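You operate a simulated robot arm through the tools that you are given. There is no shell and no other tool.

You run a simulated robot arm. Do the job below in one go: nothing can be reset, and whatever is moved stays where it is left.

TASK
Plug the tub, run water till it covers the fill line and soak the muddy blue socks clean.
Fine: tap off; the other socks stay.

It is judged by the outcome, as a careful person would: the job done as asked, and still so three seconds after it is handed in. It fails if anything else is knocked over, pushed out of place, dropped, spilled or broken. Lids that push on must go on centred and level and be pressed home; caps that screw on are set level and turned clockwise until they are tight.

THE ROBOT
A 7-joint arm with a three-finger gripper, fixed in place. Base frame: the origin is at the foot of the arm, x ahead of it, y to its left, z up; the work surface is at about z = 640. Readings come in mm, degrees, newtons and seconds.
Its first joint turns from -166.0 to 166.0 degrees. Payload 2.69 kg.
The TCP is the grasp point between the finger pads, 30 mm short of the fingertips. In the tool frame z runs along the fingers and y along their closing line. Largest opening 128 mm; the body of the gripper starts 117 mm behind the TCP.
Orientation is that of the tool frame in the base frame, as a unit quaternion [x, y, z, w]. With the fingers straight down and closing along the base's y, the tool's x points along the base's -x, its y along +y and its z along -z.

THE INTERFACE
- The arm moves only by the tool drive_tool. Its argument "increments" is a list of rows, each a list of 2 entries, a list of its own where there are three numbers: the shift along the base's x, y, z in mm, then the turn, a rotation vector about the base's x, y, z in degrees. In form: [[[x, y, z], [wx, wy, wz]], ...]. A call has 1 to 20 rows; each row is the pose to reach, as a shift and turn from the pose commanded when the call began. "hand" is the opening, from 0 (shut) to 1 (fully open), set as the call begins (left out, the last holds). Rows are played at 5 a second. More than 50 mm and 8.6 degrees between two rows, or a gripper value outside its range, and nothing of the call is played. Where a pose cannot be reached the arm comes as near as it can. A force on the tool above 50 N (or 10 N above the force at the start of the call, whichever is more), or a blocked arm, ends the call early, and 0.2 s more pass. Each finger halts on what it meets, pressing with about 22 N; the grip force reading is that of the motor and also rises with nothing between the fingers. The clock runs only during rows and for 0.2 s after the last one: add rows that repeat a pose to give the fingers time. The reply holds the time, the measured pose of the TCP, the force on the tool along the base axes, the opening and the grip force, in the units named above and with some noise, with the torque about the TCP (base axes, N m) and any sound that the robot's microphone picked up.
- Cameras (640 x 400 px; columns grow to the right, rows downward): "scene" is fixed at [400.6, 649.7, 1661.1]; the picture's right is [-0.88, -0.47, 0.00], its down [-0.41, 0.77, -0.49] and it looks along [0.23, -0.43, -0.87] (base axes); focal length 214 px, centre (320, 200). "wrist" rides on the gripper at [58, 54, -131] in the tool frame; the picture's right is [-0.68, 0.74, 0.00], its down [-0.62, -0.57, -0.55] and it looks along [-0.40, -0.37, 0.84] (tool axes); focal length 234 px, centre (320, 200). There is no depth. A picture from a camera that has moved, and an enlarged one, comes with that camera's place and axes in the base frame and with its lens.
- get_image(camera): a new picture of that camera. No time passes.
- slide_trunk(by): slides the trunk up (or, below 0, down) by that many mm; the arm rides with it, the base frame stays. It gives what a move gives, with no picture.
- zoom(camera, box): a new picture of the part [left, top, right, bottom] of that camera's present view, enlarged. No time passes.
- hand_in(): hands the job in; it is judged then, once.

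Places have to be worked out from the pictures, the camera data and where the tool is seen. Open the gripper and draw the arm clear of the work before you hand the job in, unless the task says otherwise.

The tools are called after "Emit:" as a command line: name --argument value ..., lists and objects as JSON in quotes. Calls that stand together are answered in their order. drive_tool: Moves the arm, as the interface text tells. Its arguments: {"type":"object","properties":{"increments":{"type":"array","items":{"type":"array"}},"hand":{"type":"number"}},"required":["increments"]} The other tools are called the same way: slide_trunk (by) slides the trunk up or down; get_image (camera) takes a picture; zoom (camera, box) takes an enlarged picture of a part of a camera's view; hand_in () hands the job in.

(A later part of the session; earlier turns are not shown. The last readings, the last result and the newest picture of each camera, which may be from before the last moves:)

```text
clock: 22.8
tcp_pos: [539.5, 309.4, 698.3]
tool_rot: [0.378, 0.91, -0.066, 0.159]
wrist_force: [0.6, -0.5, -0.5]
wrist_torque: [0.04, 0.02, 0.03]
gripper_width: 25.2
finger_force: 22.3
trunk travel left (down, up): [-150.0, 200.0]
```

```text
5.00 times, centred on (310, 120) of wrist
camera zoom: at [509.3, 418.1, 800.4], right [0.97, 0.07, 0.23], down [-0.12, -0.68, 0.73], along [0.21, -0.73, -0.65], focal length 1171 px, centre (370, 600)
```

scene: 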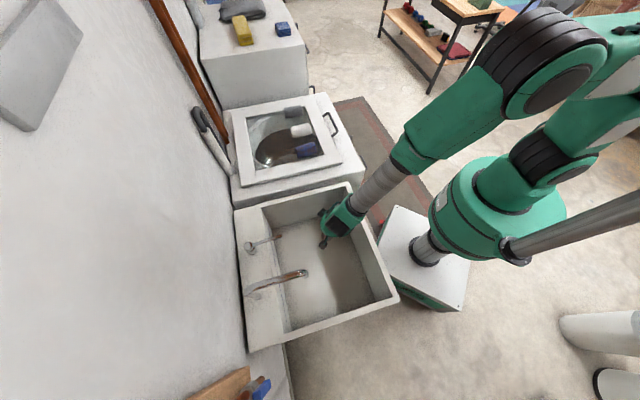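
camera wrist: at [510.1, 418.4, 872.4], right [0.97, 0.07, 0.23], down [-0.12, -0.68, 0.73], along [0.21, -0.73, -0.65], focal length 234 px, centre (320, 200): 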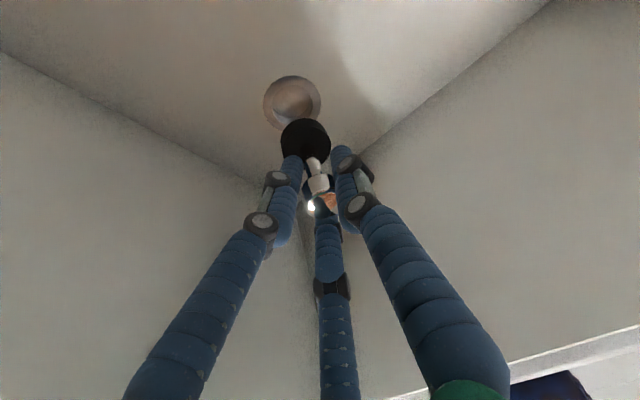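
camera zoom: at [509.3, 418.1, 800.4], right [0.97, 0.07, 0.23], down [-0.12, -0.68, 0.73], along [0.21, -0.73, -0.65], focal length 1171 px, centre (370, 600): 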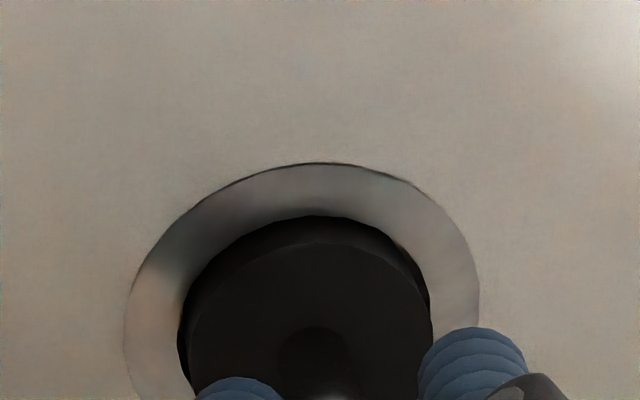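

Going in smoothly with no resistance; 4 mm more.

Emit:
drive_tool --increments '[[[0, 0, -1], [0, 0, 0]], [[0, 0, -2], [0, 0, 0]], [[0, 0, -3], [0, 0, 0]], [[0, 0, -4], [0, 0, 0]], [[0, 0, -4], [0, 0, 0]]]'

Emit:
zoom --camera "wrist" --box '[260, 80, 360, 160]'

```text
clock: 24.0
tcp_pos: [540.4, 309.0, 692.8]
tool_rot: [0.377, 0.91, -0.067, 0.161]
wrist_force: [0.1, -0.7, -0.5]
wrist_torque: [0.03, 0.0, -0.03]
gripper_width: 25.0
finger_force: 22.2
trunk travel left (down, up): [-150.0, 200.0]
```

```text
5.00 times, centred on (310, 120) of wrist
camera zoom: at [508.6, 417.9, 796.2], right [0.97, 0.07, 0.23], down [-0.12, -0.68, 0.73], along [0.21, -0.73, -0.65], focal length 1171 px, centre (370, 600)
```

zoom: 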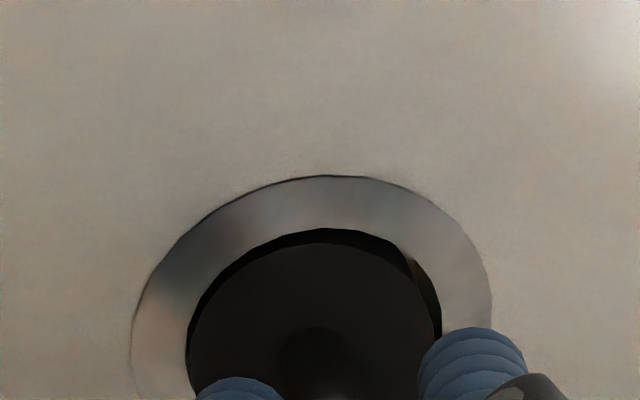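

Nearly flush with the ring now; I continue until resistance shows.

Emit:
drive_tool --increments '[[[0, 0, -1], [0, 0, 0]], [[0, 0, -2], [0, 0, 0]], [[0, 0, -3], [0, 0, 0]], [[0, 0, -3], [0, 0, 0]]]'

Emit:
zoom --camera "wrist" --box '[260, 80, 360, 160]'

```text
clock: 25.0
tcp_pos: [541.7, 309.8, 693.1]
tool_rot: [0.377, 0.91, -0.065, 0.161]
wrist_force: [-4.6, -4.5, 24.9]
wrist_torque: [-0.12, 0.54, 0.07]
gripper_width: 25.3
finger_force: 21.5
trunk travel left (down, up): [-150.0, 200.0]
```

```text
5.00 times, centred on (310, 120) of wrist
camera zoom: at [509.1, 418.4, 794.5], right [0.97, 0.07, 0.23], down [-0.13, -0.68, 0.72], along [0.21, -0.73, -0.65], focal length 1171 px, centre (370, 600)
```

zoom: 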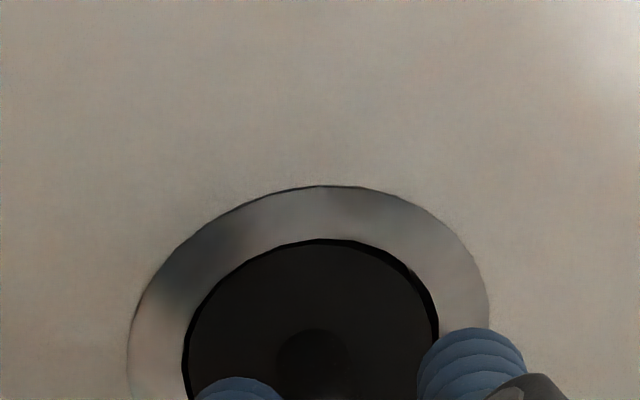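

The plug is pressed home (25 N reaction, disc flush in the ring). I ease off 2 mm, then open the fingers.

Emit:
drive_tool --increments '[[[0, 0, 2], [0, 0, 0]], [[0, 0, 2], [0, 0, 0]]]'

Emit:
drive_tool --increments '[[[0, 0, 0], [0, 0, 0]], [[0, 0, 0], [0, 0, 0]], [[0, 0, 0], [0, 0, 0]]]' --hand 0.5

Emit:
zoom --camera "wrist" --box '[240, 80, 400, 220]'

```text
clock: 25.6
tcp_pos: [540.9, 309.9, 692.0]
tool_rot: [0.377, 0.91, -0.067, 0.161]
wrist_force: [-0.5, 0.6, -0.1]
wrist_torque: [0.08, -0.05, 0.02]
gripper_width: 25.1
finger_force: 22.1
trunk travel left (down, up): [-150.0, 200.0]
```

```text
clock: 26.4
tcp_pos: [540.7, 309.5, 692.1]
tool_rot: [0.377, 0.91, -0.066, 0.161]
wrist_force: [-0.6, 0.1, 0.3]
wrist_torque: [-0.02, -0.03, 0.0]
gripper_width: 64.1
finger_force: 0.1
trunk travel left (down, up): [-150.0, 200.0]
```

```text
2.86 times, centred on (320, 150) of wrist
camera zoom: at [509.1, 418.4, 795.3], right [0.97, 0.07, 0.23], down [-0.12, -0.68, 0.73], along [0.21, -0.73, -0.65], focal length 669 px, centre (320, 343)
```

zoom: 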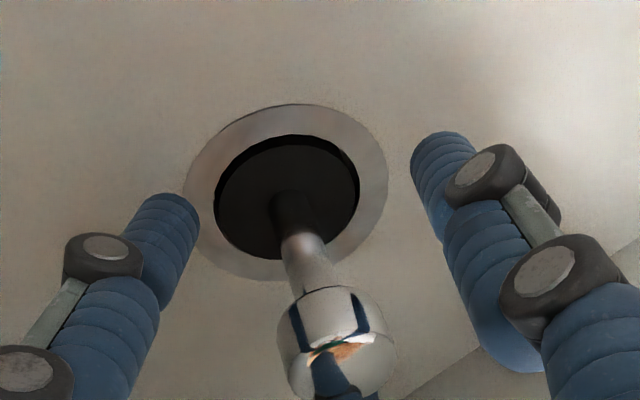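

The plug is seated, upright and centred in the drain. I retract straight up, then untilt the hand once it is clear of the rim.

Emit:
drive_tool --increments '[[[0, 0, 15], [0, 0, 0]], [[0, 0, 50], [0, 0, 0]], [[0, 0, 95], [0, 0, 0]], [[0, 0, 140], [0, 0, 0]], [[0, 0, 185], [0, 0, 0]], [[0, 0, 230], [2.83, 2.83, 0]], [[0, 0, 275], [5.66, 5.66, 0]], [[0, 0, 320], [8.5, 8.5, 0]], [[0, 0, 365], [11.3, 11.3, 0]], [[0, 0, 400], [14.14, 14.14, 0]], [[0, 0, 400], [14.14, 14.14, 0]]]'

Emit:
get_image --camera "scene"

Emit:
get_image --camera "wrist"

```text
clock: 28.8
tcp_pos: [541.3, 308.5, 1091.3]
tool_rot: [0.382, 0.924, 0.0, 0.0]
wrist_force: [0.5, -0.4, 0.8]
wrist_torque: [0.03, 0.01, 0.01]
gripper_width: 63.9
finger_force: 0.0
trunk travel left (down, up): [-150.0, 200.0]
```

```text
taken
```

scene: 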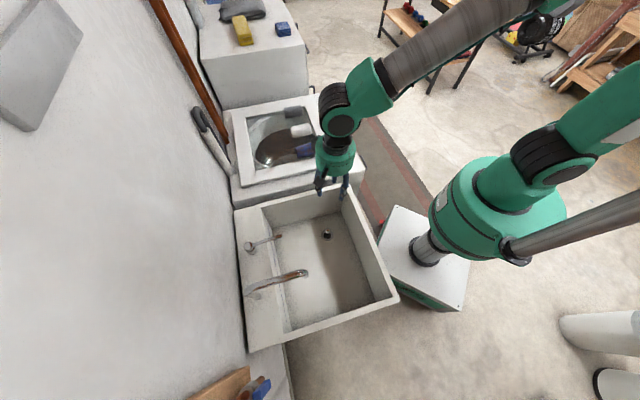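

```text
taken
camera wrist: at [537.7, 388.6, 1222.3], right [1.0, 0.04, 0.0], down [0.04, -0.84, 0.55], along [0.02, -0.55, -0.84], focal length 234 px, centre (320, 200)
```

wrist: 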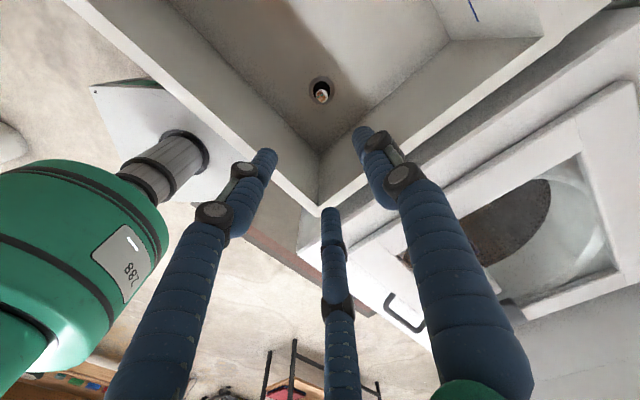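

The plug stays put in the drain. Next I turn the wrist camera toward the lever tap for a close look at how it works.

Emit:
drive_tool --increments '[[[2, 10, 3], [0, 0, 7.5]], [[4, 20, 6], [0, 0, 15]], [[6, 30, 9], [0, 0, 22.5]], [[8, 40, 12], [0, 0, 30]], [[10, 50, 15], [0, 0, 37.5]], [[12, 60, 18], [0, 0, 45]], [[14, 70, 21], [0, 0, 52.5]], [[16, 80, 24], [0, 0, 60]], [[18, 90, 27], [0, 0, 67.5]], [[20, 100, 30], [0, 0, 75]], [[22, 110, 33], [0, 0, 82.5]], [[24, 120, 36], [0, 0, 90]], [[24, 120, 36], [0, 0, 90]]]'

Emit:
get_image --camera "wrist"

Emit:
zoom --camera "scene" --box '[230, 220, 310, 300]'

```text
clock: 31.6
tcp_pos: [565.1, 429.5, 1127.3]
tool_rot: [-0.383, 0.924, 0.001, -0.001]
wrist_force: [0.3, 0.5, -0.1]
wrist_torque: [-0.02, 0.01, 0.02]
gripper_width: 64.1
finger_force: 0.1
trunk travel left (down, up): [-150.0, 200.0]
```

```text
taken
camera wrist: at [486.5, 426.1, 1259.0], right [-0.04, 1.0, 0.0], down [0.84, 0.04, 0.55], along [0.55, 0.02, -0.84], focal length 234 px, centre (320, 200)
```

wrist: 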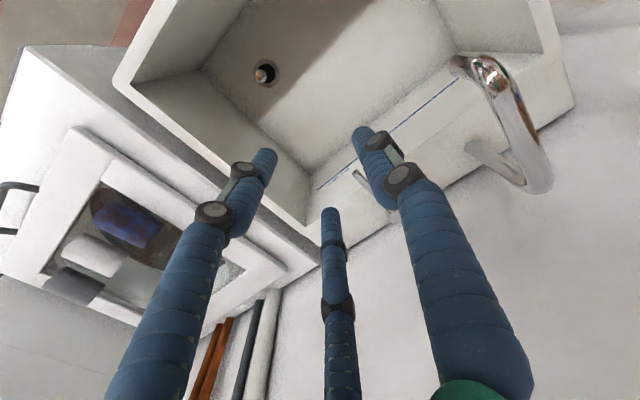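

```text
5.00 times, centred on (270, 260) of scene
camera zoom: at [400.6, 649.7, 1661.1], right [-0.88, -0.47, 0.0], down [-0.41, 0.77, -0.49], along [0.23, -0.43, -0.87], focal length 1072 px, centre (570, -100)
```

zoom: 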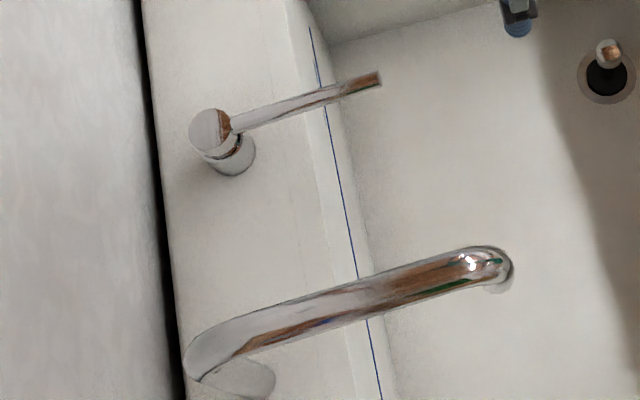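

The lever runs from the cap (726, 571, 936) to its tip (644, 489, 940), nearly level. I move the open fingers above the lever about 18 mm in from the tip, at (657, 502).

Emit:
drive_tool --increments '[[[23, 18, -25], [0, 0, 0]], [[46, 36, -50], [0, 0, 0]], [[69, 54, -75], [0, 0, 0]], [[92, 72, -100], [0, 0, 0]], [[92, 72, -117], [0, 0, 0]], [[92, 72, -117], [0, 0, 0]]]' --hand 0.4

Emit:
get_image --camera "wrist"

Emit:
zoom --camera "scene" --box '[220, 180, 340, 300]'

```text
clock: 33.0
tcp_pos: [655.9, 501.5, 1009.4]
tool_rot: [-0.383, 0.924, 0.002, 0.0]
wrist_force: [0.0, 0.3, -0.2]
wrist_torque: [0.01, 0.0, 0.0]
gripper_width: 51.5
finger_force: 0.1
trunk travel left (down, up): [-150.0, 200.0]
```

```text
taken
camera wrist: at [578.1, 499.3, 1140.5], right [-0.04, 1.0, 0.0], down [0.84, 0.03, 0.55], along [0.55, 0.02, -0.84], focal length 234 px, centre (320, 200)
```

wrist: 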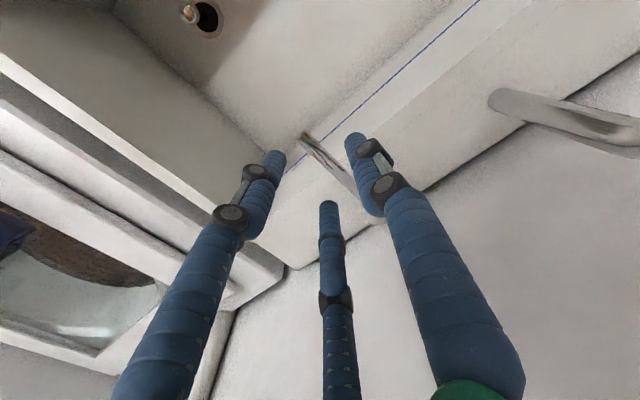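

```text
3.33 times, centred on (280, 240) of scene
camera zoom: at [400.6, 649.7, 1661.1], right [-0.88, -0.47, 0.0], down [-0.41, 0.77, -0.49], along [0.23, -0.43, -0.87], focal length 715 px, centre (453, 67)
```

zoom: 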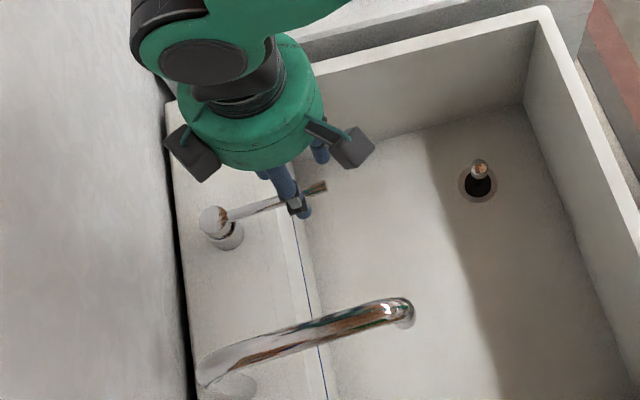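

The lever lies between the fingers as planned. I lower 70 mm so the pads straddle the lever at z≈940.

Emit:
drive_tool --increments '[[[0, 0, -20], [0, 0, 0]], [[0, 0, -40], [0, 0, 0]], [[0, 0, -57], [0, 0, 0]], [[0, 0, -70], [0, 0, 0]], [[0, 0, -70], [0, 0, 0]]]'

Emit:
get_image --camera "wrist"

```text
clock: 34.2
tcp_pos: [657.8, 501.3, 940.3]
tool_rot: [-0.382, 0.924, 0.001, -0.001]
wrist_force: [0.2, -0.3, -0.1]
wrist_torque: [0.0, 0.01, 0.02]
gripper_width: 51.0
finger_force: 0.1
trunk travel left (down, up): [-150.0, 200.0]
```

```text
taken
camera wrist: at [578.7, 499.1, 1071.4], right [-0.04, 1.0, 0.0], down [0.84, 0.03, 0.55], along [0.55, 0.02, -0.84], focal length 234 px, centre (320, 200)
```

wrist: 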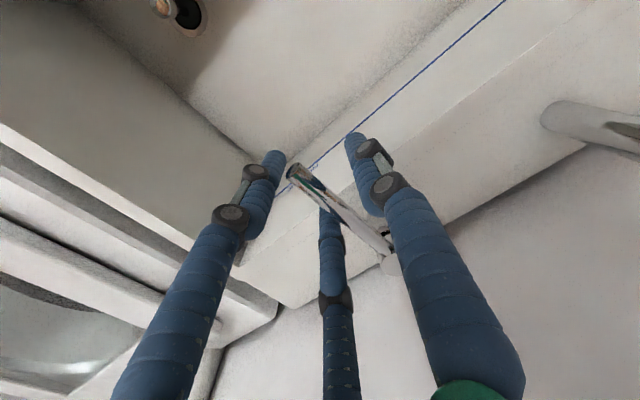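

The lever passes right through the TCP. I close on it gently and read the width and forces.

Emit:
drive_tool --increments '[[[0, 0, 0], [0, 0, 0]], [[0, 0, 0], [0, 0, 0]], [[0, 0, 0], [0, 0, 0]]]' --hand 0

Emit:
get_image --camera "wrist"

Emit:
zoom --camera "scene" --box '[220, 180, 340, 300]'

```text
clock: 35.0
tcp_pos: [660.6, 500.4, 941.4]
tool_rot: [-0.382, 0.924, 0.002, 0.0]
wrist_force: [45.1, -20.1, -2.8]
wrist_torque: [0.39, -0.49, -1.21]
gripper_width: 20.5
finger_force: 44.7
trunk travel left (down, up): [-150.0, 200.0]
```

```text
taken
camera wrist: at [582.1, 497.6, 1071.7], right [-0.04, 1.0, 0.0], down [0.83, 0.03, 0.55], along [0.55, 0.02, -0.84], focal length 234 px, centre (320, 200)
```

wrist: 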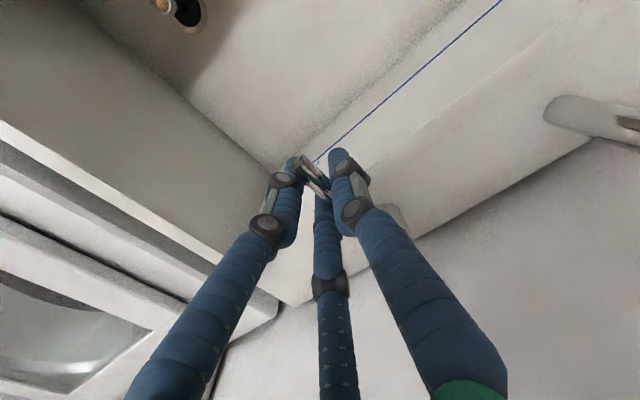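

```text
3.33 times, centred on (280, 240) of scene
camera zoom: at [400.6, 649.7, 1661.1], right [-0.88, -0.47, 0.0], down [-0.41, 0.77, -0.49], along [0.23, -0.43, -0.87], focal length 715 px, centre (453, 67)
```

zoom: 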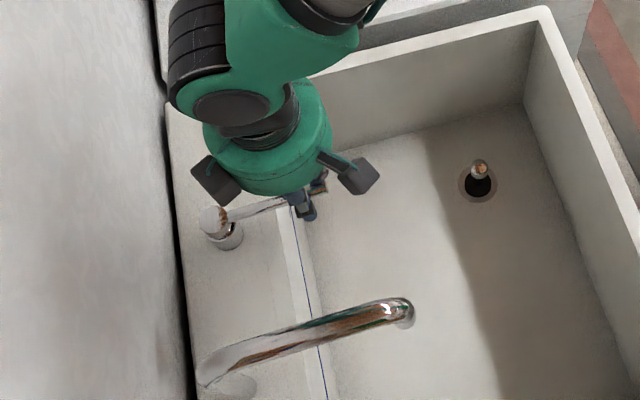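

The lever resists firmly toward +v (46 N reaction, 20.5 mm wide), so the hand is about 3 mm off-centre. I shift the hand along −v to relieve the side load.

Emit:
drive_tool --increments '[[[1, -1, 0], [0, 0, 0]], [[2, -2, 0], [0, 0, 0]], [[2, -2, 0], [0, 0, 0]]]'

```text
clock: 35.8
tcp_pos: [662.7, 500.1, 940.3]
tool_rot: [-0.383, 0.924, 0.001, 0.0]
wrist_force: [43.9, 4.1, 0.8]
wrist_torque: [0.15, -0.19, -0.77]
gripper_width: 20.3
finger_force: 44.7
trunk travel left (down, up): [-150.0, 200.0]
```

There is still a load mainly along +x, so the grip is skewed. I open the fingers to release and re-measure the lever.

Emit:
drive_tool --increments '[[[0, 0, 0], [0, 0, 0]], [[0, 0, 0], [0, 0, 0]], [[0, 0, 0], [0, 0, 0]]]' --hand 0.4

Emit:
zoom --camera "wrist" --box '[250, 120, 410, 280]'

Emit:
zoom --camera "scene" --box '[230, 200, 310, 270]'

```text
clock: 36.6
tcp_pos: [659.0, 499.6, 940.7]
tool_rot: [-0.383, 0.924, 0.0, 0.0]
wrist_force: [0.4, 0.3, 0.4]
wrist_torque: [-0.01, 0.0, -0.01]
gripper_width: 51.1
finger_force: 0.1
trunk travel left (down, up): [-150.0, 200.0]
```

```text
2.50 times, centred on (330, 200) of wrist
camera zoom: at [579.9, 496.2, 1071.3], right [-0.04, 1.0, 0.0], down [0.84, 0.04, 0.55], along [0.55, 0.02, -0.84], focal length 585 px, centre (295, 200)
```

zoom: 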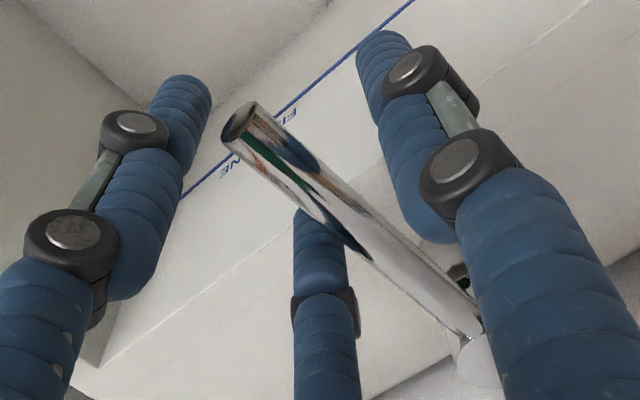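

```text
5.71 times, centred on (270, 235) of scene
camera zoom: at [400.6, 649.7, 1661.1], right [-0.88, -0.47, 0.0], down [-0.41, 0.77, -0.49], along [0.23, -0.43, -0.87], focal length 1226 px, centre (606, 0)
```

zoom: 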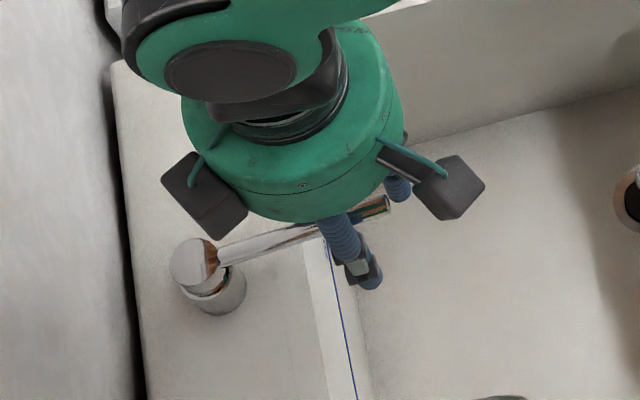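

The lever axis sits about 2 mm to +v of the TCP, which suits this hand's centring. I grip again and read the load before a small lift test.

Emit:
drive_tool --increments '[[[0, 0, 0], [0, 0, 0]], [[0, 0, 0], [0, 0, 0]], [[0, 0, 0], [0, 0, 0]]]' --hand 0.12

```text
clock: 37.4
tcp_pos: [659.1, 498.5, 941.2]
tool_rot: [-0.383, 0.924, 0.001, 0.0]
wrist_force: [15.5, -5.2, -5.1]
wrist_torque: [0.19, -0.23, -0.41]
gripper_width: 20.3
finger_force: 44.8
trunk travel left (down, up): [-150.0, 200.0]
```

The side load is smaller now. I test a slow 4 mm lift and read the vertical force.

Emit:
drive_tool --increments '[[[0, 0, 1], [0, 0, 0]], [[0, 0, 2], [0, 0, 0]], [[0, 0, 3], [0, 0, 0]], [[0, 0, 4], [0, 0, 0]], [[0, 0, 4], [0, 0, 0]]]'

Emit:
get_image --camera "scene"

```text
clock: 38.6
tcp_pos: [659.9, 498.0, 940.7]
tool_rot: [-0.382, 0.924, -0.001, -0.003]
wrist_force: [22.6, -8.5, -38.9]
wrist_torque: [0.21, -0.44, -0.54]
gripper_width: 20.2
finger_force: 44.6
trunk travel left (down, up): [-150.0, 200.0]
```

```text
taken
```

scene: 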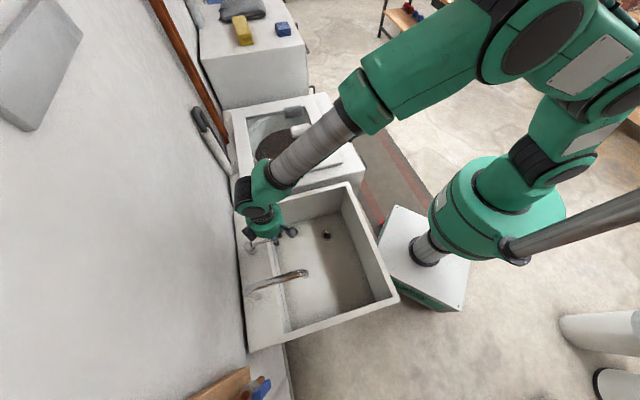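

Lifting is strongly resisted (−39 N), so the lever must turn about its vertical axis, and it is against its stop toward +v. Taps open counter-clockwise, so I take back the lift and turn the gripped lever 5° counter-clockwise about the cap (726, 571).

Emit:
drive_tool --increments '[[[0, 0, -4], [0, 0, 0]], [[3.3, -2.9, -4], [0, 0, 2.5]], [[6.5, -5.6, -4], [0, 0, 5]], [[6.5, -5.6, -4], [0, 0, 5]]]'

```text
clock: 39.6
tcp_pos: [666.2, 493.4, 939.3]
tool_rot: [-0.422, 0.907, 0.001, 0.0]
wrist_force: [-0.6, -11.7, -10.8]
wrist_torque: [-0.65, 0.43, -0.67]
gripper_width: 20.2
finger_force: 45.2
trunk travel left (down, up): [-150.0, 200.0]
```

It turns that way with little resistance. I turn 10° further counter-clockwise and check for water.

Emit:
drive_tool --increments '[[[3.5, -2.6, 0], [0, 0, 2.5]], [[7, -5, 0], [0, 0, 5]], [[10.6, -7.2, 0], [0, 0, 7.5]], [[14.3, -9.3, 0], [0, 0, 10]], [[14.3, -9.3, 0], [0, 0, 10]]]'

Emit:
get_image --camera "scene"

Emit:
get_image --camera "wrist"

```text
clock: 40.8
tcp_pos: [680.0, 484.1, 939.9]
tool_rot: [-0.5, 0.866, 0.001, -0.001]
wrist_force: [3.1, -0.9, -12.1]
wrist_torque: [-0.3, 0.1, -0.43]
gripper_width: 20.3
finger_force: 44.6
trunk travel left (down, up): [-150.0, 200.0]
```

```text
taken
```

scene: 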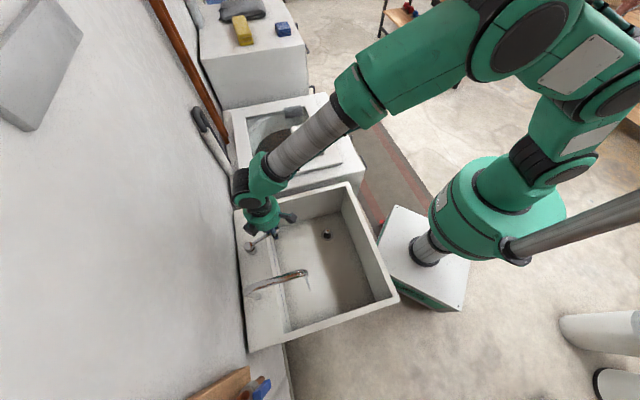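

```text
taken
camera wrist: at [605.4, 460.9, 1071.6], right [-0.3, 0.95, 0.0], down [0.8, 0.25, 0.55], along [0.52, 0.17, -0.84], focal length 234 px, centre (320, 200)
```

wrist: 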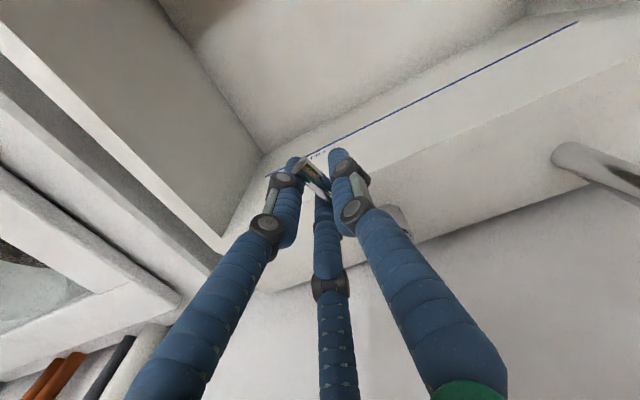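

A thin stream may be showing at the spout; I zoom in.

Emit:
zoom --camera "scene" --box '[230, 190, 400, 340]'

```text
2.67 times, centred on (315, 265) of scene
camera zoom: at [400.6, 649.7, 1661.1], right [-0.88, -0.47, 0.0], down [-0.41, 0.77, -0.49], along [0.23, -0.43, -0.87], focal length 572 px, centre (333, 27)
```

zoom: 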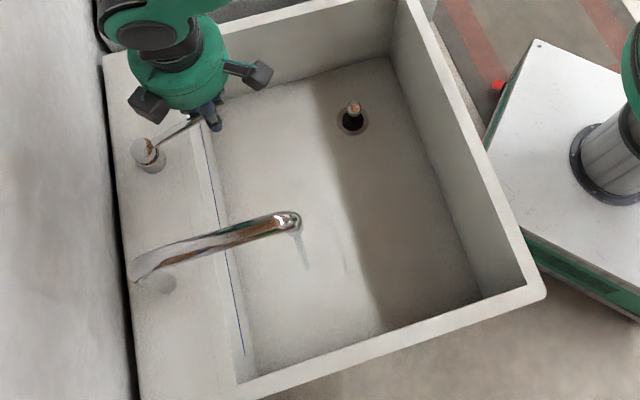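

Water is running in a thin stream at 15°. I open the lever 30° more for a stronger flow.

Emit:
drive_tool --increments '[[[7.7, -3.7, 0], [0, 0, 5]], [[15.7, -6.7, 0], [0, 0, 10]], [[23.9, -9.0, 0], [0, 0, 15]], [[32.3, -10.6, 0], [0, 0, 20]], [[40.9, -11.5, 0], [0, 0, 25]], [[49.4, -11.6, 0], [0, 0, 30]]]'

Emit:
zoom --camera "scene" --box '[230, 190, 400, 340]'

Emit:
get_image --camera "wrist"

```text
clock: 42.2
tcp_pos: [730.0, 474.4, 941.7]
tool_rot: [0.708, -0.707, -0.001, 0.0]
wrist_force: [-1.3, -1.0, -10.9]
wrist_torque: [-0.45, -0.02, 0.24]
gripper_width: 20.0
finger_force: 44.9
trunk travel left (down, up): [-150.0, 200.0]
```

```text
2.67 times, centred on (315, 265) of scene
camera zoom: at [400.6, 649.7, 1661.1], right [-0.88, -0.47, 0.0], down [-0.41, 0.77, -0.49], along [0.23, -0.43, -0.87], focal length 572 px, centre (333, 27)
```

zoom: 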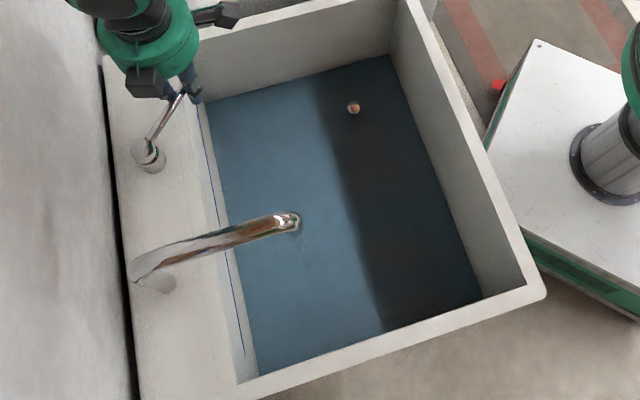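

```text
taken
camera wrist: at [677.2, 415.5, 1071.8], right [-0.74, 0.68, 0.0], down [0.57, 0.62, 0.55], along [0.37, 0.4, -0.84], focal length 234 px, centre (320, 200)
```

wrist: 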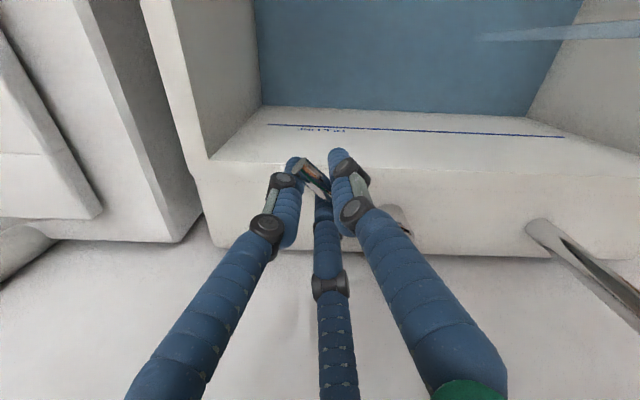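

The tub fills fast: the water already reaches the plug's knob (≈ z 700). I turn the lever back to about 10° now and check the level before topping up to the line.

Emit:
drive_tool --increments '[[[-12.0, 0.35, 0], [0, 0, -7]], [[-23.8, 2.2, 0], [0, 0, -14]], [[-35.3, 5.4, 0], [0, 0, -21]], [[-46.4, 10.0, 0], [0, 0, -28]], [[-56.8, 15.9, 0], [0, 0, -35]]]'

Emit:
zoom --camera "scene" --box '[230, 190, 400, 340]'

Emit:
get_image --camera "wrist"

```text
clock: 43.4
tcp_pos: [672.7, 487.8, 940.8]
tool_rot: [-0.46, 0.888, 0.001, -0.001]
wrist_force: [-0.7, 1.7, -12.3]
wrist_torque: [-0.13, -0.02, 0.13]
gripper_width: 20.0
finger_force: 45.0
trunk travel left (down, up): [-150.0, 200.0]
```

```text
2.67 times, centred on (315, 265) of scene
camera zoom: at [400.6, 649.7, 1661.1], right [-0.88, -0.47, 0.0], down [-0.41, 0.77, -0.49], along [0.23, -0.43, -0.87], focal length 572 px, centre (333, 27)
```

zoom: 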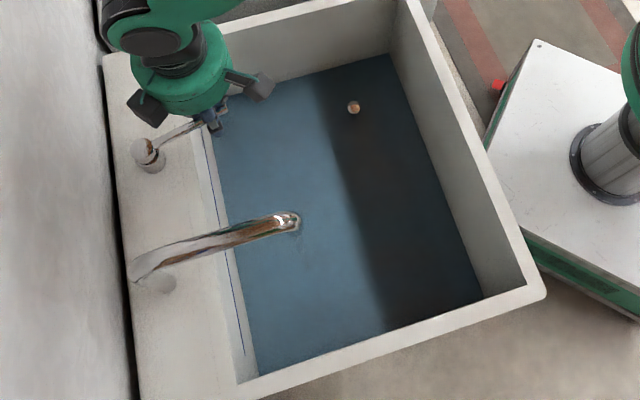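

```text
taken
camera wrist: at [596.9, 471.6, 1071.8], right [-0.21, 0.98, 0.0], down [0.82, 0.18, 0.55], along [0.53, 0.12, -0.84], focal length 234 px, centre (320, 200)
```

wrist: 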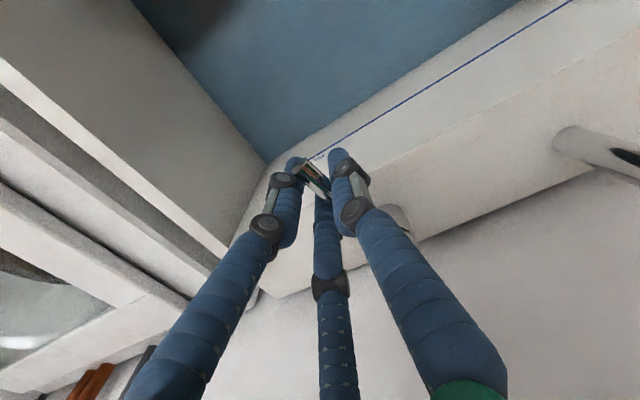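

I zoom in around the plug and the tub wall to judge the real water level.

Emit:
zoom --camera "scene" --box '[300, 200, 360, 260]'

Emit:
zoom --camera "scene" --box '[260, 220, 360, 340]'

Emit:
zoom --camera "wrist" --box '[240, 0, 560, 180]'

```text
6.67 times, centred on (330, 230) of scene
camera zoom: at [400.6, 649.7, 1661.1], right [-0.88, -0.47, 0.0], down [-0.41, 0.77, -0.49], along [0.23, -0.43, -0.87], focal length 1430 px, centre (253, 0)
```

zoom: 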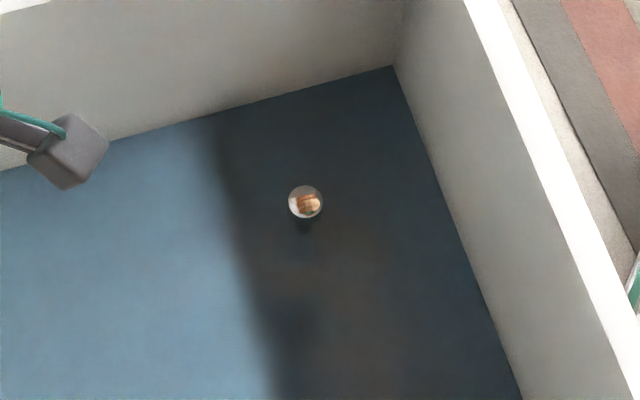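

```text
3.33 times, centred on (310, 280) of scene
camera zoom: at [400.6, 649.7, 1661.1], right [-0.88, -0.47, 0.0], down [-0.41, 0.77, -0.49], along [0.23, -0.43, -0.87], focal length 715 px, centre (353, -67)
```

zoom: 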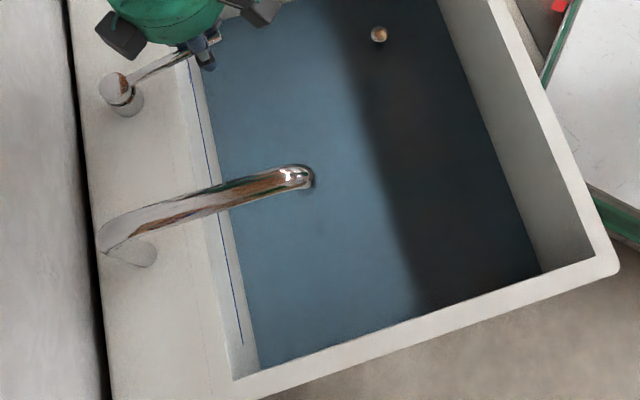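

```text
2.00 times, centred on (400, 90) of wrist
camera zoom: at [596.9, 471.6, 1071.8], right [-0.21, 0.98, 0.0], down [0.82, 0.18, 0.55], along [0.53, 0.12, -0.84], focal length 468 px, centre (160, 420)
```

zoom: 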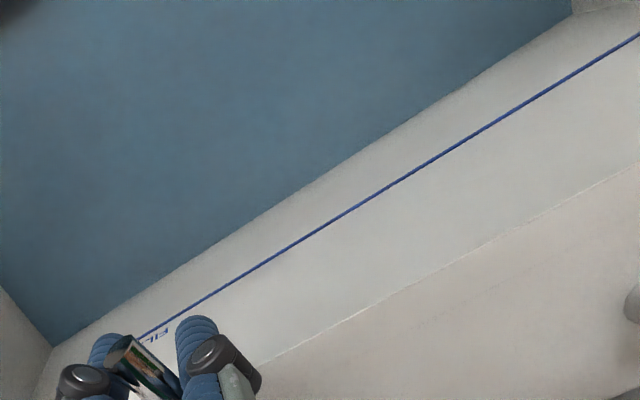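

The level is really only about z 655–665 (opaque water hides the disc), so much more is needed to reach the line at z≈760. I open to 45° again and hold for 2 s, then re-check.

Emit:
drive_tool --increments '[[[10.4, -5.9, 0], [0, 0, 7]], [[21.5, -10.5, 0], [0, 0, 14]], [[33, -13.8, 0], [0, 0, 21]], [[44.8, -15.6, 0], [0, 0, 28]], [[56.8, -15.9, 0], [0, 0, 35]], [[56.8, -15.9, 0], [0, 0, 35]], [[56.8, -15.9, 0], [0, 0, 35]], [[56.8, -15.9, 0], [0, 0, 35]], [[56.8, -15.9, 0], [0, 0, 35]], [[56.8, -15.9, 0], [0, 0, 35]], [[56.8, -15.9, 0], [0, 0, 35]], [[56.8, -15.9, 0], [0, 0, 35]], [[56.8, -15.9, 0], [0, 0, 35]], [[56.8, -15.9, 0], [0, 0, 35]], [[56.8, -15.9, 0], [0, 0, 35]]]'

Emit:
zoom --camera "scene" --box '[230, 190, 400, 340]'

Emit:
get_image --camera "wrist"

```text
clock: 46.6
tcp_pos: [730.4, 471.8, 940.4]
tool_rot: [0.707, -0.707, 0.0, 0.001]
wrist_force: [-1.0, 13.2, 10.9]
wrist_torque: [0.02, 0.08, 0.13]
gripper_width: 19.9
finger_force: 44.8
trunk travel left (down, up): [-150.0, 200.0]
```

```text
2.67 times, centred on (315, 265) of scene
camera zoom: at [400.6, 649.7, 1661.1], right [-0.88, -0.47, 0.0], down [-0.41, 0.77, -0.49], along [0.23, -0.43, -0.87], focal length 572 px, centre (333, 27)
```

zoom: 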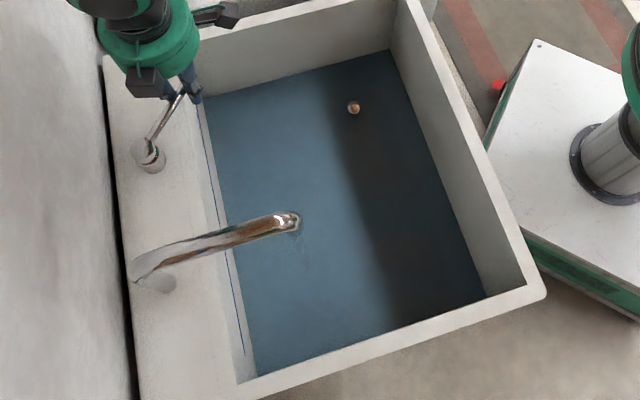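

```text
taken
camera wrist: at [676.9, 415.2, 1071.6], right [-0.74, 0.68, 0.0], down [0.57, 0.62, 0.55], along [0.37, 0.4, -0.84], focal length 234 px, centre (320, 200)
```

wrist: 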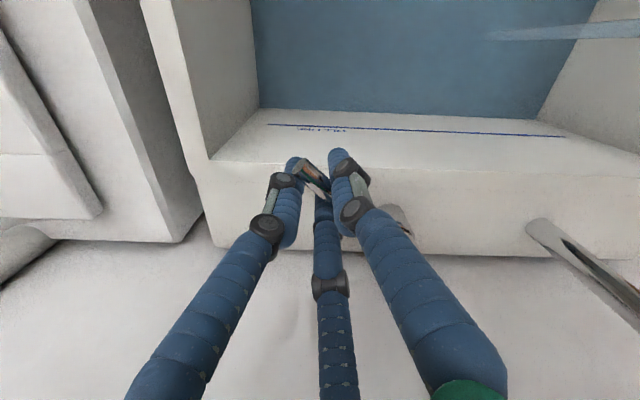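

The level is rising slowly; I zoom in on the wall corner in the wrist view to measure it.

Emit:
zoom --camera "wrist" --box '[190, 80, 330, 180]'

Emit:
zoom --camera "scene" --box '[300, 200, 360, 260]'

```text
4.00 times, centred on (260, 130) of wrist
camera zoom: at [676.9, 415.2, 1071.6], right [-0.74, 0.68, 0.0], down [0.57, 0.62, 0.55], along [0.37, 0.4, -0.84], focal length 937 px, centre (560, 480)
```

zoom: 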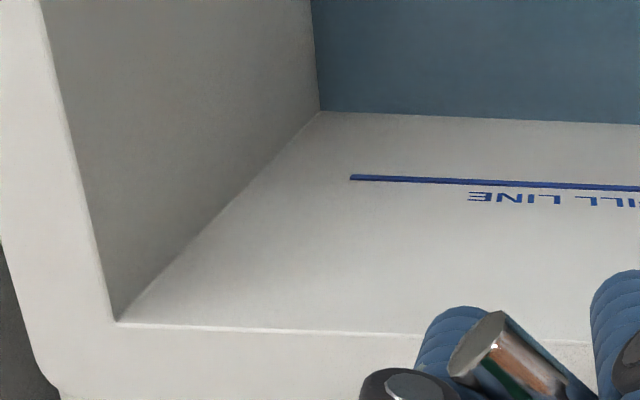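

```text
6.67 times, centred on (330, 230) of scene
camera zoom: at [400.6, 649.7, 1661.1], right [-0.88, -0.47, 0.0], down [-0.41, 0.77, -0.49], along [0.23, -0.43, -0.87], focal length 1430 px, centre (253, 0)
```

zoom: 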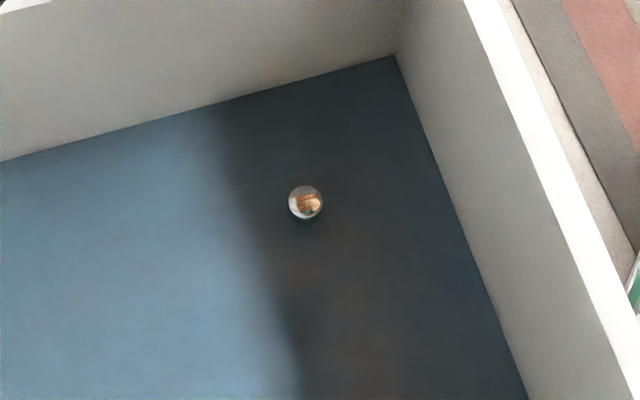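

The level is about z 666 against the line at z 759, rising roughly 6 mm/s at this opening. I hold the tap open for 4 s more and re-measure.

Emit:
drive_tool --increments '[[[0, 0, 0], [0, 0, 0]], [[0, 0, 0], [0, 0, 0]], [[0, 0, 0], [0, 0, 0]], [[0, 0, 0], [0, 0, 0]], [[0, 0, 0], [0, 0, 0]], [[0, 0, 0], [0, 0, 0]], [[0, 0, 0], [0, 0, 0]], [[0, 0, 0], [0, 0, 0]], [[0, 0, 0], [0, 0, 0]], [[0, 0, 0], [0, 0, 0]], [[0, 0, 0], [0, 0, 0]], [[0, 0, 0], [0, 0, 0]], [[0, 0, 0], [0, 0, 0]], [[0, 0, 0], [0, 0, 0]], [[0, 0, 0], [0, 0, 0]], [[0, 0, 0], [0, 0, 0]], [[0, 0, 0], [0, 0, 0]], [[0, 0, 0], [0, 0, 0]], [[0, 0, 0], [0, 0, 0]], [[0, 0, 0], [0, 0, 0]]]'

Emit:
zoom --camera "wrist" --box '[190, 80, 330, 180]'

Emit:
zoom --camera "scene" --box '[230, 190, 400, 340]'

```text
clock: 50.8
tcp_pos: [729.1, 471.4, 941.4]
tool_rot: [-0.707, 0.707, -0.001, 0.001]
wrist_force: [-0.3, 13.3, 16.4]
wrist_torque: [-0.01, 0.04, -0.06]
gripper_width: 19.9
finger_force: 44.3
trunk travel left (down, up): [-150.0, 200.0]
```

```text
4.00 times, centred on (260, 130) of wrist
camera zoom: at [676.6, 415.0, 1071.4], right [-0.74, 0.68, 0.0], down [0.57, 0.62, 0.55], along [0.37, 0.4, -0.84], focal length 937 px, centre (560, 480)
```

zoom: 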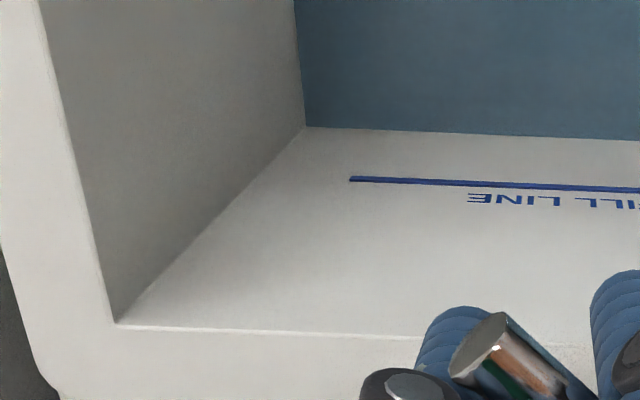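

```text
2.67 times, centred on (315, 265) of scene
camera zoom: at [400.6, 649.7, 1661.1], right [-0.88, -0.47, 0.0], down [-0.41, 0.77, -0.49], along [0.23, -0.43, -0.87], focal length 572 px, centre (333, 27)
```

zoom: 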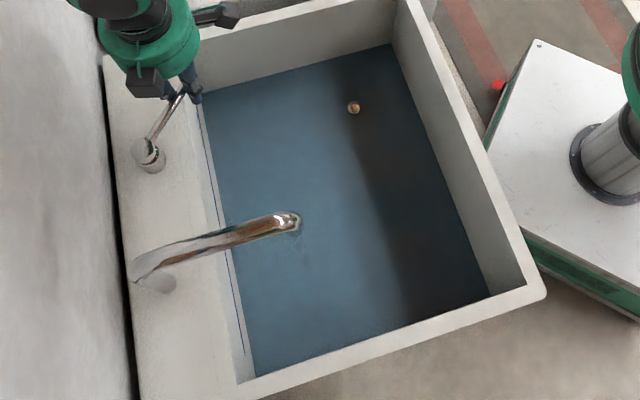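

It is rising ~6.4 mm/s, now about z 693. I hold two more 4 s periods (expected z ≈ 747) and then measure.

Emit:
drive_tool --increments '[[[0, 0, 0], [0, 0, 0]], [[0, 0, 0], [0, 0, 0]], [[0, 0, 0], [0, 0, 0]], [[0, 0, 0], [0, 0, 0]], [[0, 0, 0], [0, 0, 0]], [[0, 0, 0], [0, 0, 0]], [[0, 0, 0], [0, 0, 0]], [[0, 0, 0], [0, 0, 0]], [[0, 0, 0], [0, 0, 0]], [[0, 0, 0], [0, 0, 0]], [[0, 0, 0], [0, 0, 0]], [[0, 0, 0], [0, 0, 0]], [[0, 0, 0], [0, 0, 0]], [[0, 0, 0], [0, 0, 0]], [[0, 0, 0], [0, 0, 0]], [[0, 0, 0], [0, 0, 0]], [[0, 0, 0], [0, 0, 0]], [[0, 0, 0], [0, 0, 0]], [[0, 0, 0], [0, 0, 0]], [[0, 0, 0], [0, 0, 0]]]'

Emit:
zoom --camera "wrist" --box '[190, 80, 330, 180]'

```text
clock: 55.0
tcp_pos: [729.9, 472.3, 940.4]
tool_rot: [-0.707, 0.707, 0.0, -0.001]
wrist_force: [0.1, 6.9, 12.3]
wrist_torque: [-0.05, 0.04, -0.08]
gripper_width: 19.9
finger_force: 44.6
trunk travel left (down, up): [-150.0, 200.0]
```

```text
4.00 times, centred on (260, 130) of wrist
camera zoom: at [676.7, 414.9, 1071.2], right [-0.74, 0.68, 0.0], down [0.57, 0.62, 0.55], along [0.37, 0.4, -0.84], focal length 937 px, centre (560, 480)
```

zoom: 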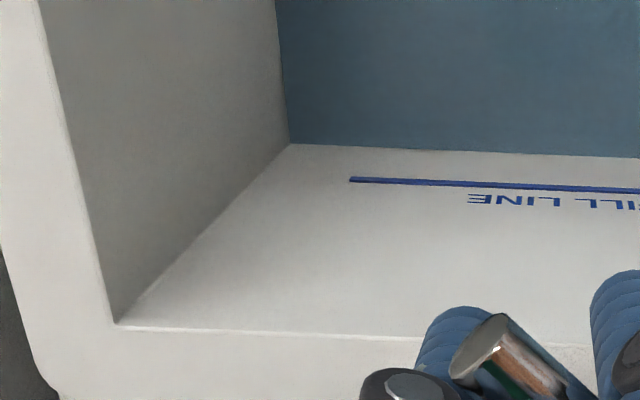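

Level is about z 720, still ~6.4 mm/s. Another 4 s hold.

Emit:
drive_tool --increments '[[[0, 0, 0], [0, 0, 0]], [[0, 0, 0], [0, 0, 0]], [[0, 0, 0], [0, 0, 0]], [[0, 0, 0], [0, 0, 0]], [[0, 0, 0], [0, 0, 0]], [[0, 0, 0], [0, 0, 0]], [[0, 0, 0], [0, 0, 0]], [[0, 0, 0], [0, 0, 0]], [[0, 0, 0], [0, 0, 0]], [[0, 0, 0], [0, 0, 0]], [[0, 0, 0], [0, 0, 0]], [[0, 0, 0], [0, 0, 0]], [[0, 0, 0], [0, 0, 0]], [[0, 0, 0], [0, 0, 0]], [[0, 0, 0], [0, 0, 0]], [[0, 0, 0], [0, 0, 0]], [[0, 0, 0], [0, 0, 0]], [[0, 0, 0], [0, 0, 0]], [[0, 0, 0], [0, 0, 0]], [[0, 0, 0], [0, 0, 0]]]'

Emit:
zoom --camera "wrist" --box '[190, 80, 330, 180]'

Emit:
get_image --camera "scene"

```text
clock: 59.2
tcp_pos: [729.4, 471.9, 940.0]
tool_rot: [-0.706, 0.708, 0.0, 0.0]
wrist_force: [0.4, 1.7, 7.3]
wrist_torque: [0.0, 0.02, -0.02]
gripper_width: 20.0
finger_force: 44.4
trunk travel left (down, up): [-150.0, 200.0]
```

```text
4.00 times, centred on (260, 130) of wrist
camera zoom: at [676.7, 414.8, 1071.1], right [-0.74, 0.68, 0.0], down [0.57, 0.62, 0.55], along [0.37, 0.4, -0.84], focal length 937 px, centre (560, 480)
```

zoom: 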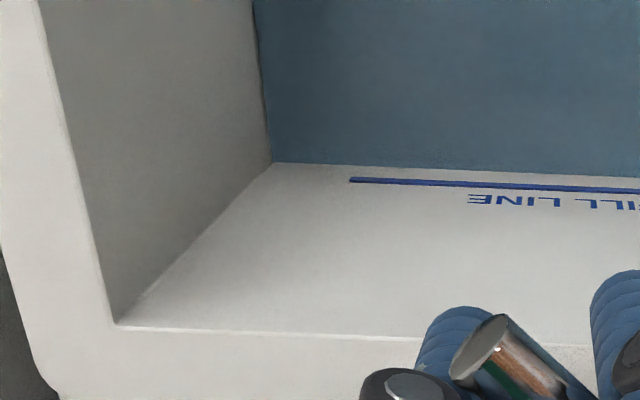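

```text
taken
```

scene: 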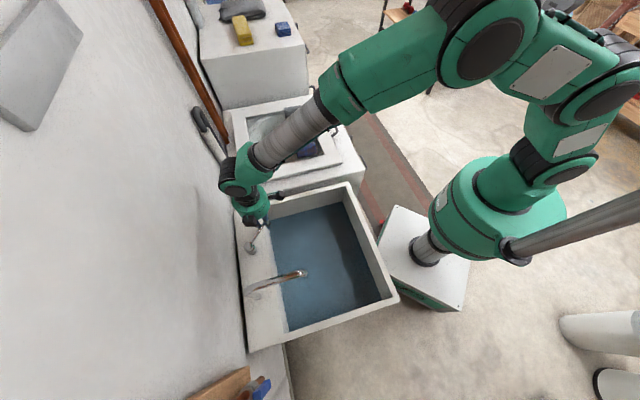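

Level ≈ z 745, about 14 mm under the line. I hold 3 s more, which should bring it just over the line, then check and close.

Emit:
drive_tool --increments '[[[0, 0, 0], [0, 0, 0]], [[0, 0, 0], [0, 0, 0]], [[0, 0, 0], [0, 0, 0]], [[0, 0, 0], [0, 0, 0]], [[0, 0, 0], [0, 0, 0]], [[0, 0, 0], [0, 0, 0]], [[0, 0, 0], [0, 0, 0]], [[0, 0, 0], [0, 0, 0]], [[0, 0, 0], [0, 0, 0]], [[0, 0, 0], [0, 0, 0]], [[0, 0, 0], [0, 0, 0]], [[0, 0, 0], [0, 0, 0]], [[0, 0, 0], [0, 0, 0]], [[0, 0, 0], [0, 0, 0]]]'

Emit:
zoom --camera "wrist" --box '[190, 80, 330, 180]'

```text
clock: 62.2
tcp_pos: [730.0, 472.5, 939.8]
tool_rot: [-0.707, 0.707, 0.001, -0.001]
wrist_force: [0.6, 1.1, 5.7]
wrist_torque: [0.02, 0.01, -0.01]
gripper_width: 19.9
finger_force: 43.8
trunk travel left (down, up): [-150.0, 200.0]
```

```text
4.00 times, centred on (260, 130) of wrist
camera zoom: at [676.8, 414.8, 1071.0], right [-0.74, 0.68, 0.0], down [0.57, 0.62, 0.55], along [0.37, 0.4, -0.84], focal length 937 px, centre (560, 480)
```

zoom: 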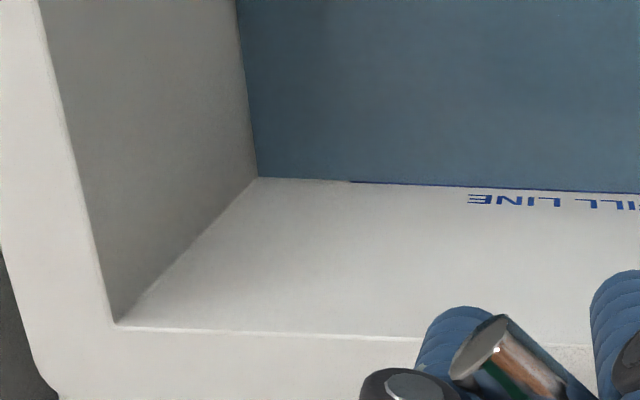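

The water is just covering the line now. I let it run 1 s more for margin, then turn the lever clockwise back to its closed stop in the same call.

Emit:
drive_tool --increments '[[[0, 0, 0], [0, 0, 0]], [[0, 0, 0], [0, 0, 0]], [[0, 0, 0], [0, 0, 0]], [[0, 0, 0], [0, 0, 0]], [[0, 0, 0], [0, 0, 0]], [[-12.0, 0.35, 0], [0, 0, -7]], [[-23.8, 2.2, 0], [0, 0, -14]], [[-35.3, 5.4, 0], [0, 0, -21]], [[-46.4, 10.0, 0], [0, 0, -28]], [[-56.8, 15.9, 0], [0, 0, -35]], [[-63.7, 20.9, 0], [0, 0, -40]], [[-70.2, 26.5, 0], [0, 0, -45]], [[-71.4, 27.7, 0], [0, 0, -46]], [[-71.4, 27.7, 0], [0, 0, -46]]]'

Emit:
zoom --camera "scene" --box '[230, 190, 400, 340]'

Emit:
get_image --camera "wrist"

```text
clock: 65.2
tcp_pos: [658.3, 497.7, 939.7]
tool_rot: [-0.375, 0.927, 0.0, -0.001]
wrist_force: [16.4, -25.4, -7.9]
wrist_torque: [0.1, -0.04, 0.18]
gripper_width: 19.8
finger_force: 44.8
trunk travel left (down, up): [-150.0, 200.0]
```

```text
2.67 times, centred on (315, 265) of scene
camera zoom: at [400.6, 649.7, 1661.1], right [-0.88, -0.47, 0.0], down [-0.41, 0.77, -0.49], along [0.23, -0.43, -0.87], focal length 572 px, centre (333, 27)
```

zoom: 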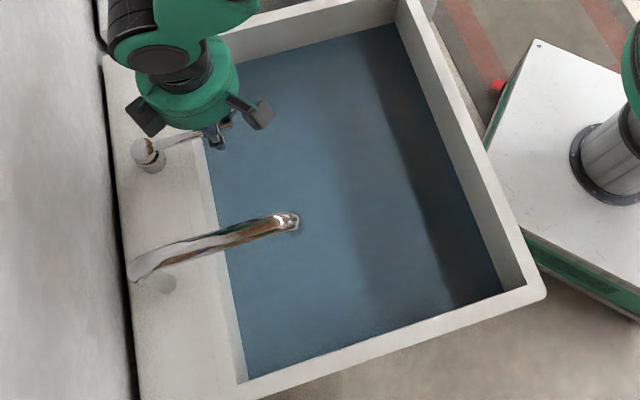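

```text
taken
camera wrist: at [580.3, 497.3, 1071.1], right [-0.02, 1.0, 0.0], down [0.84, 0.02, 0.55], along [0.55, 0.01, -0.84], focal length 234 px, centre (320, 200)
```

wrist: 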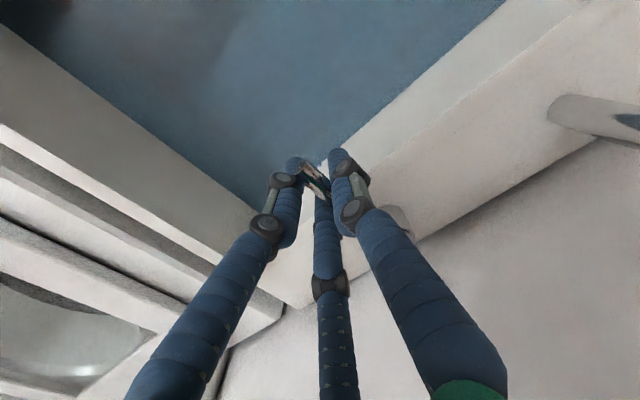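

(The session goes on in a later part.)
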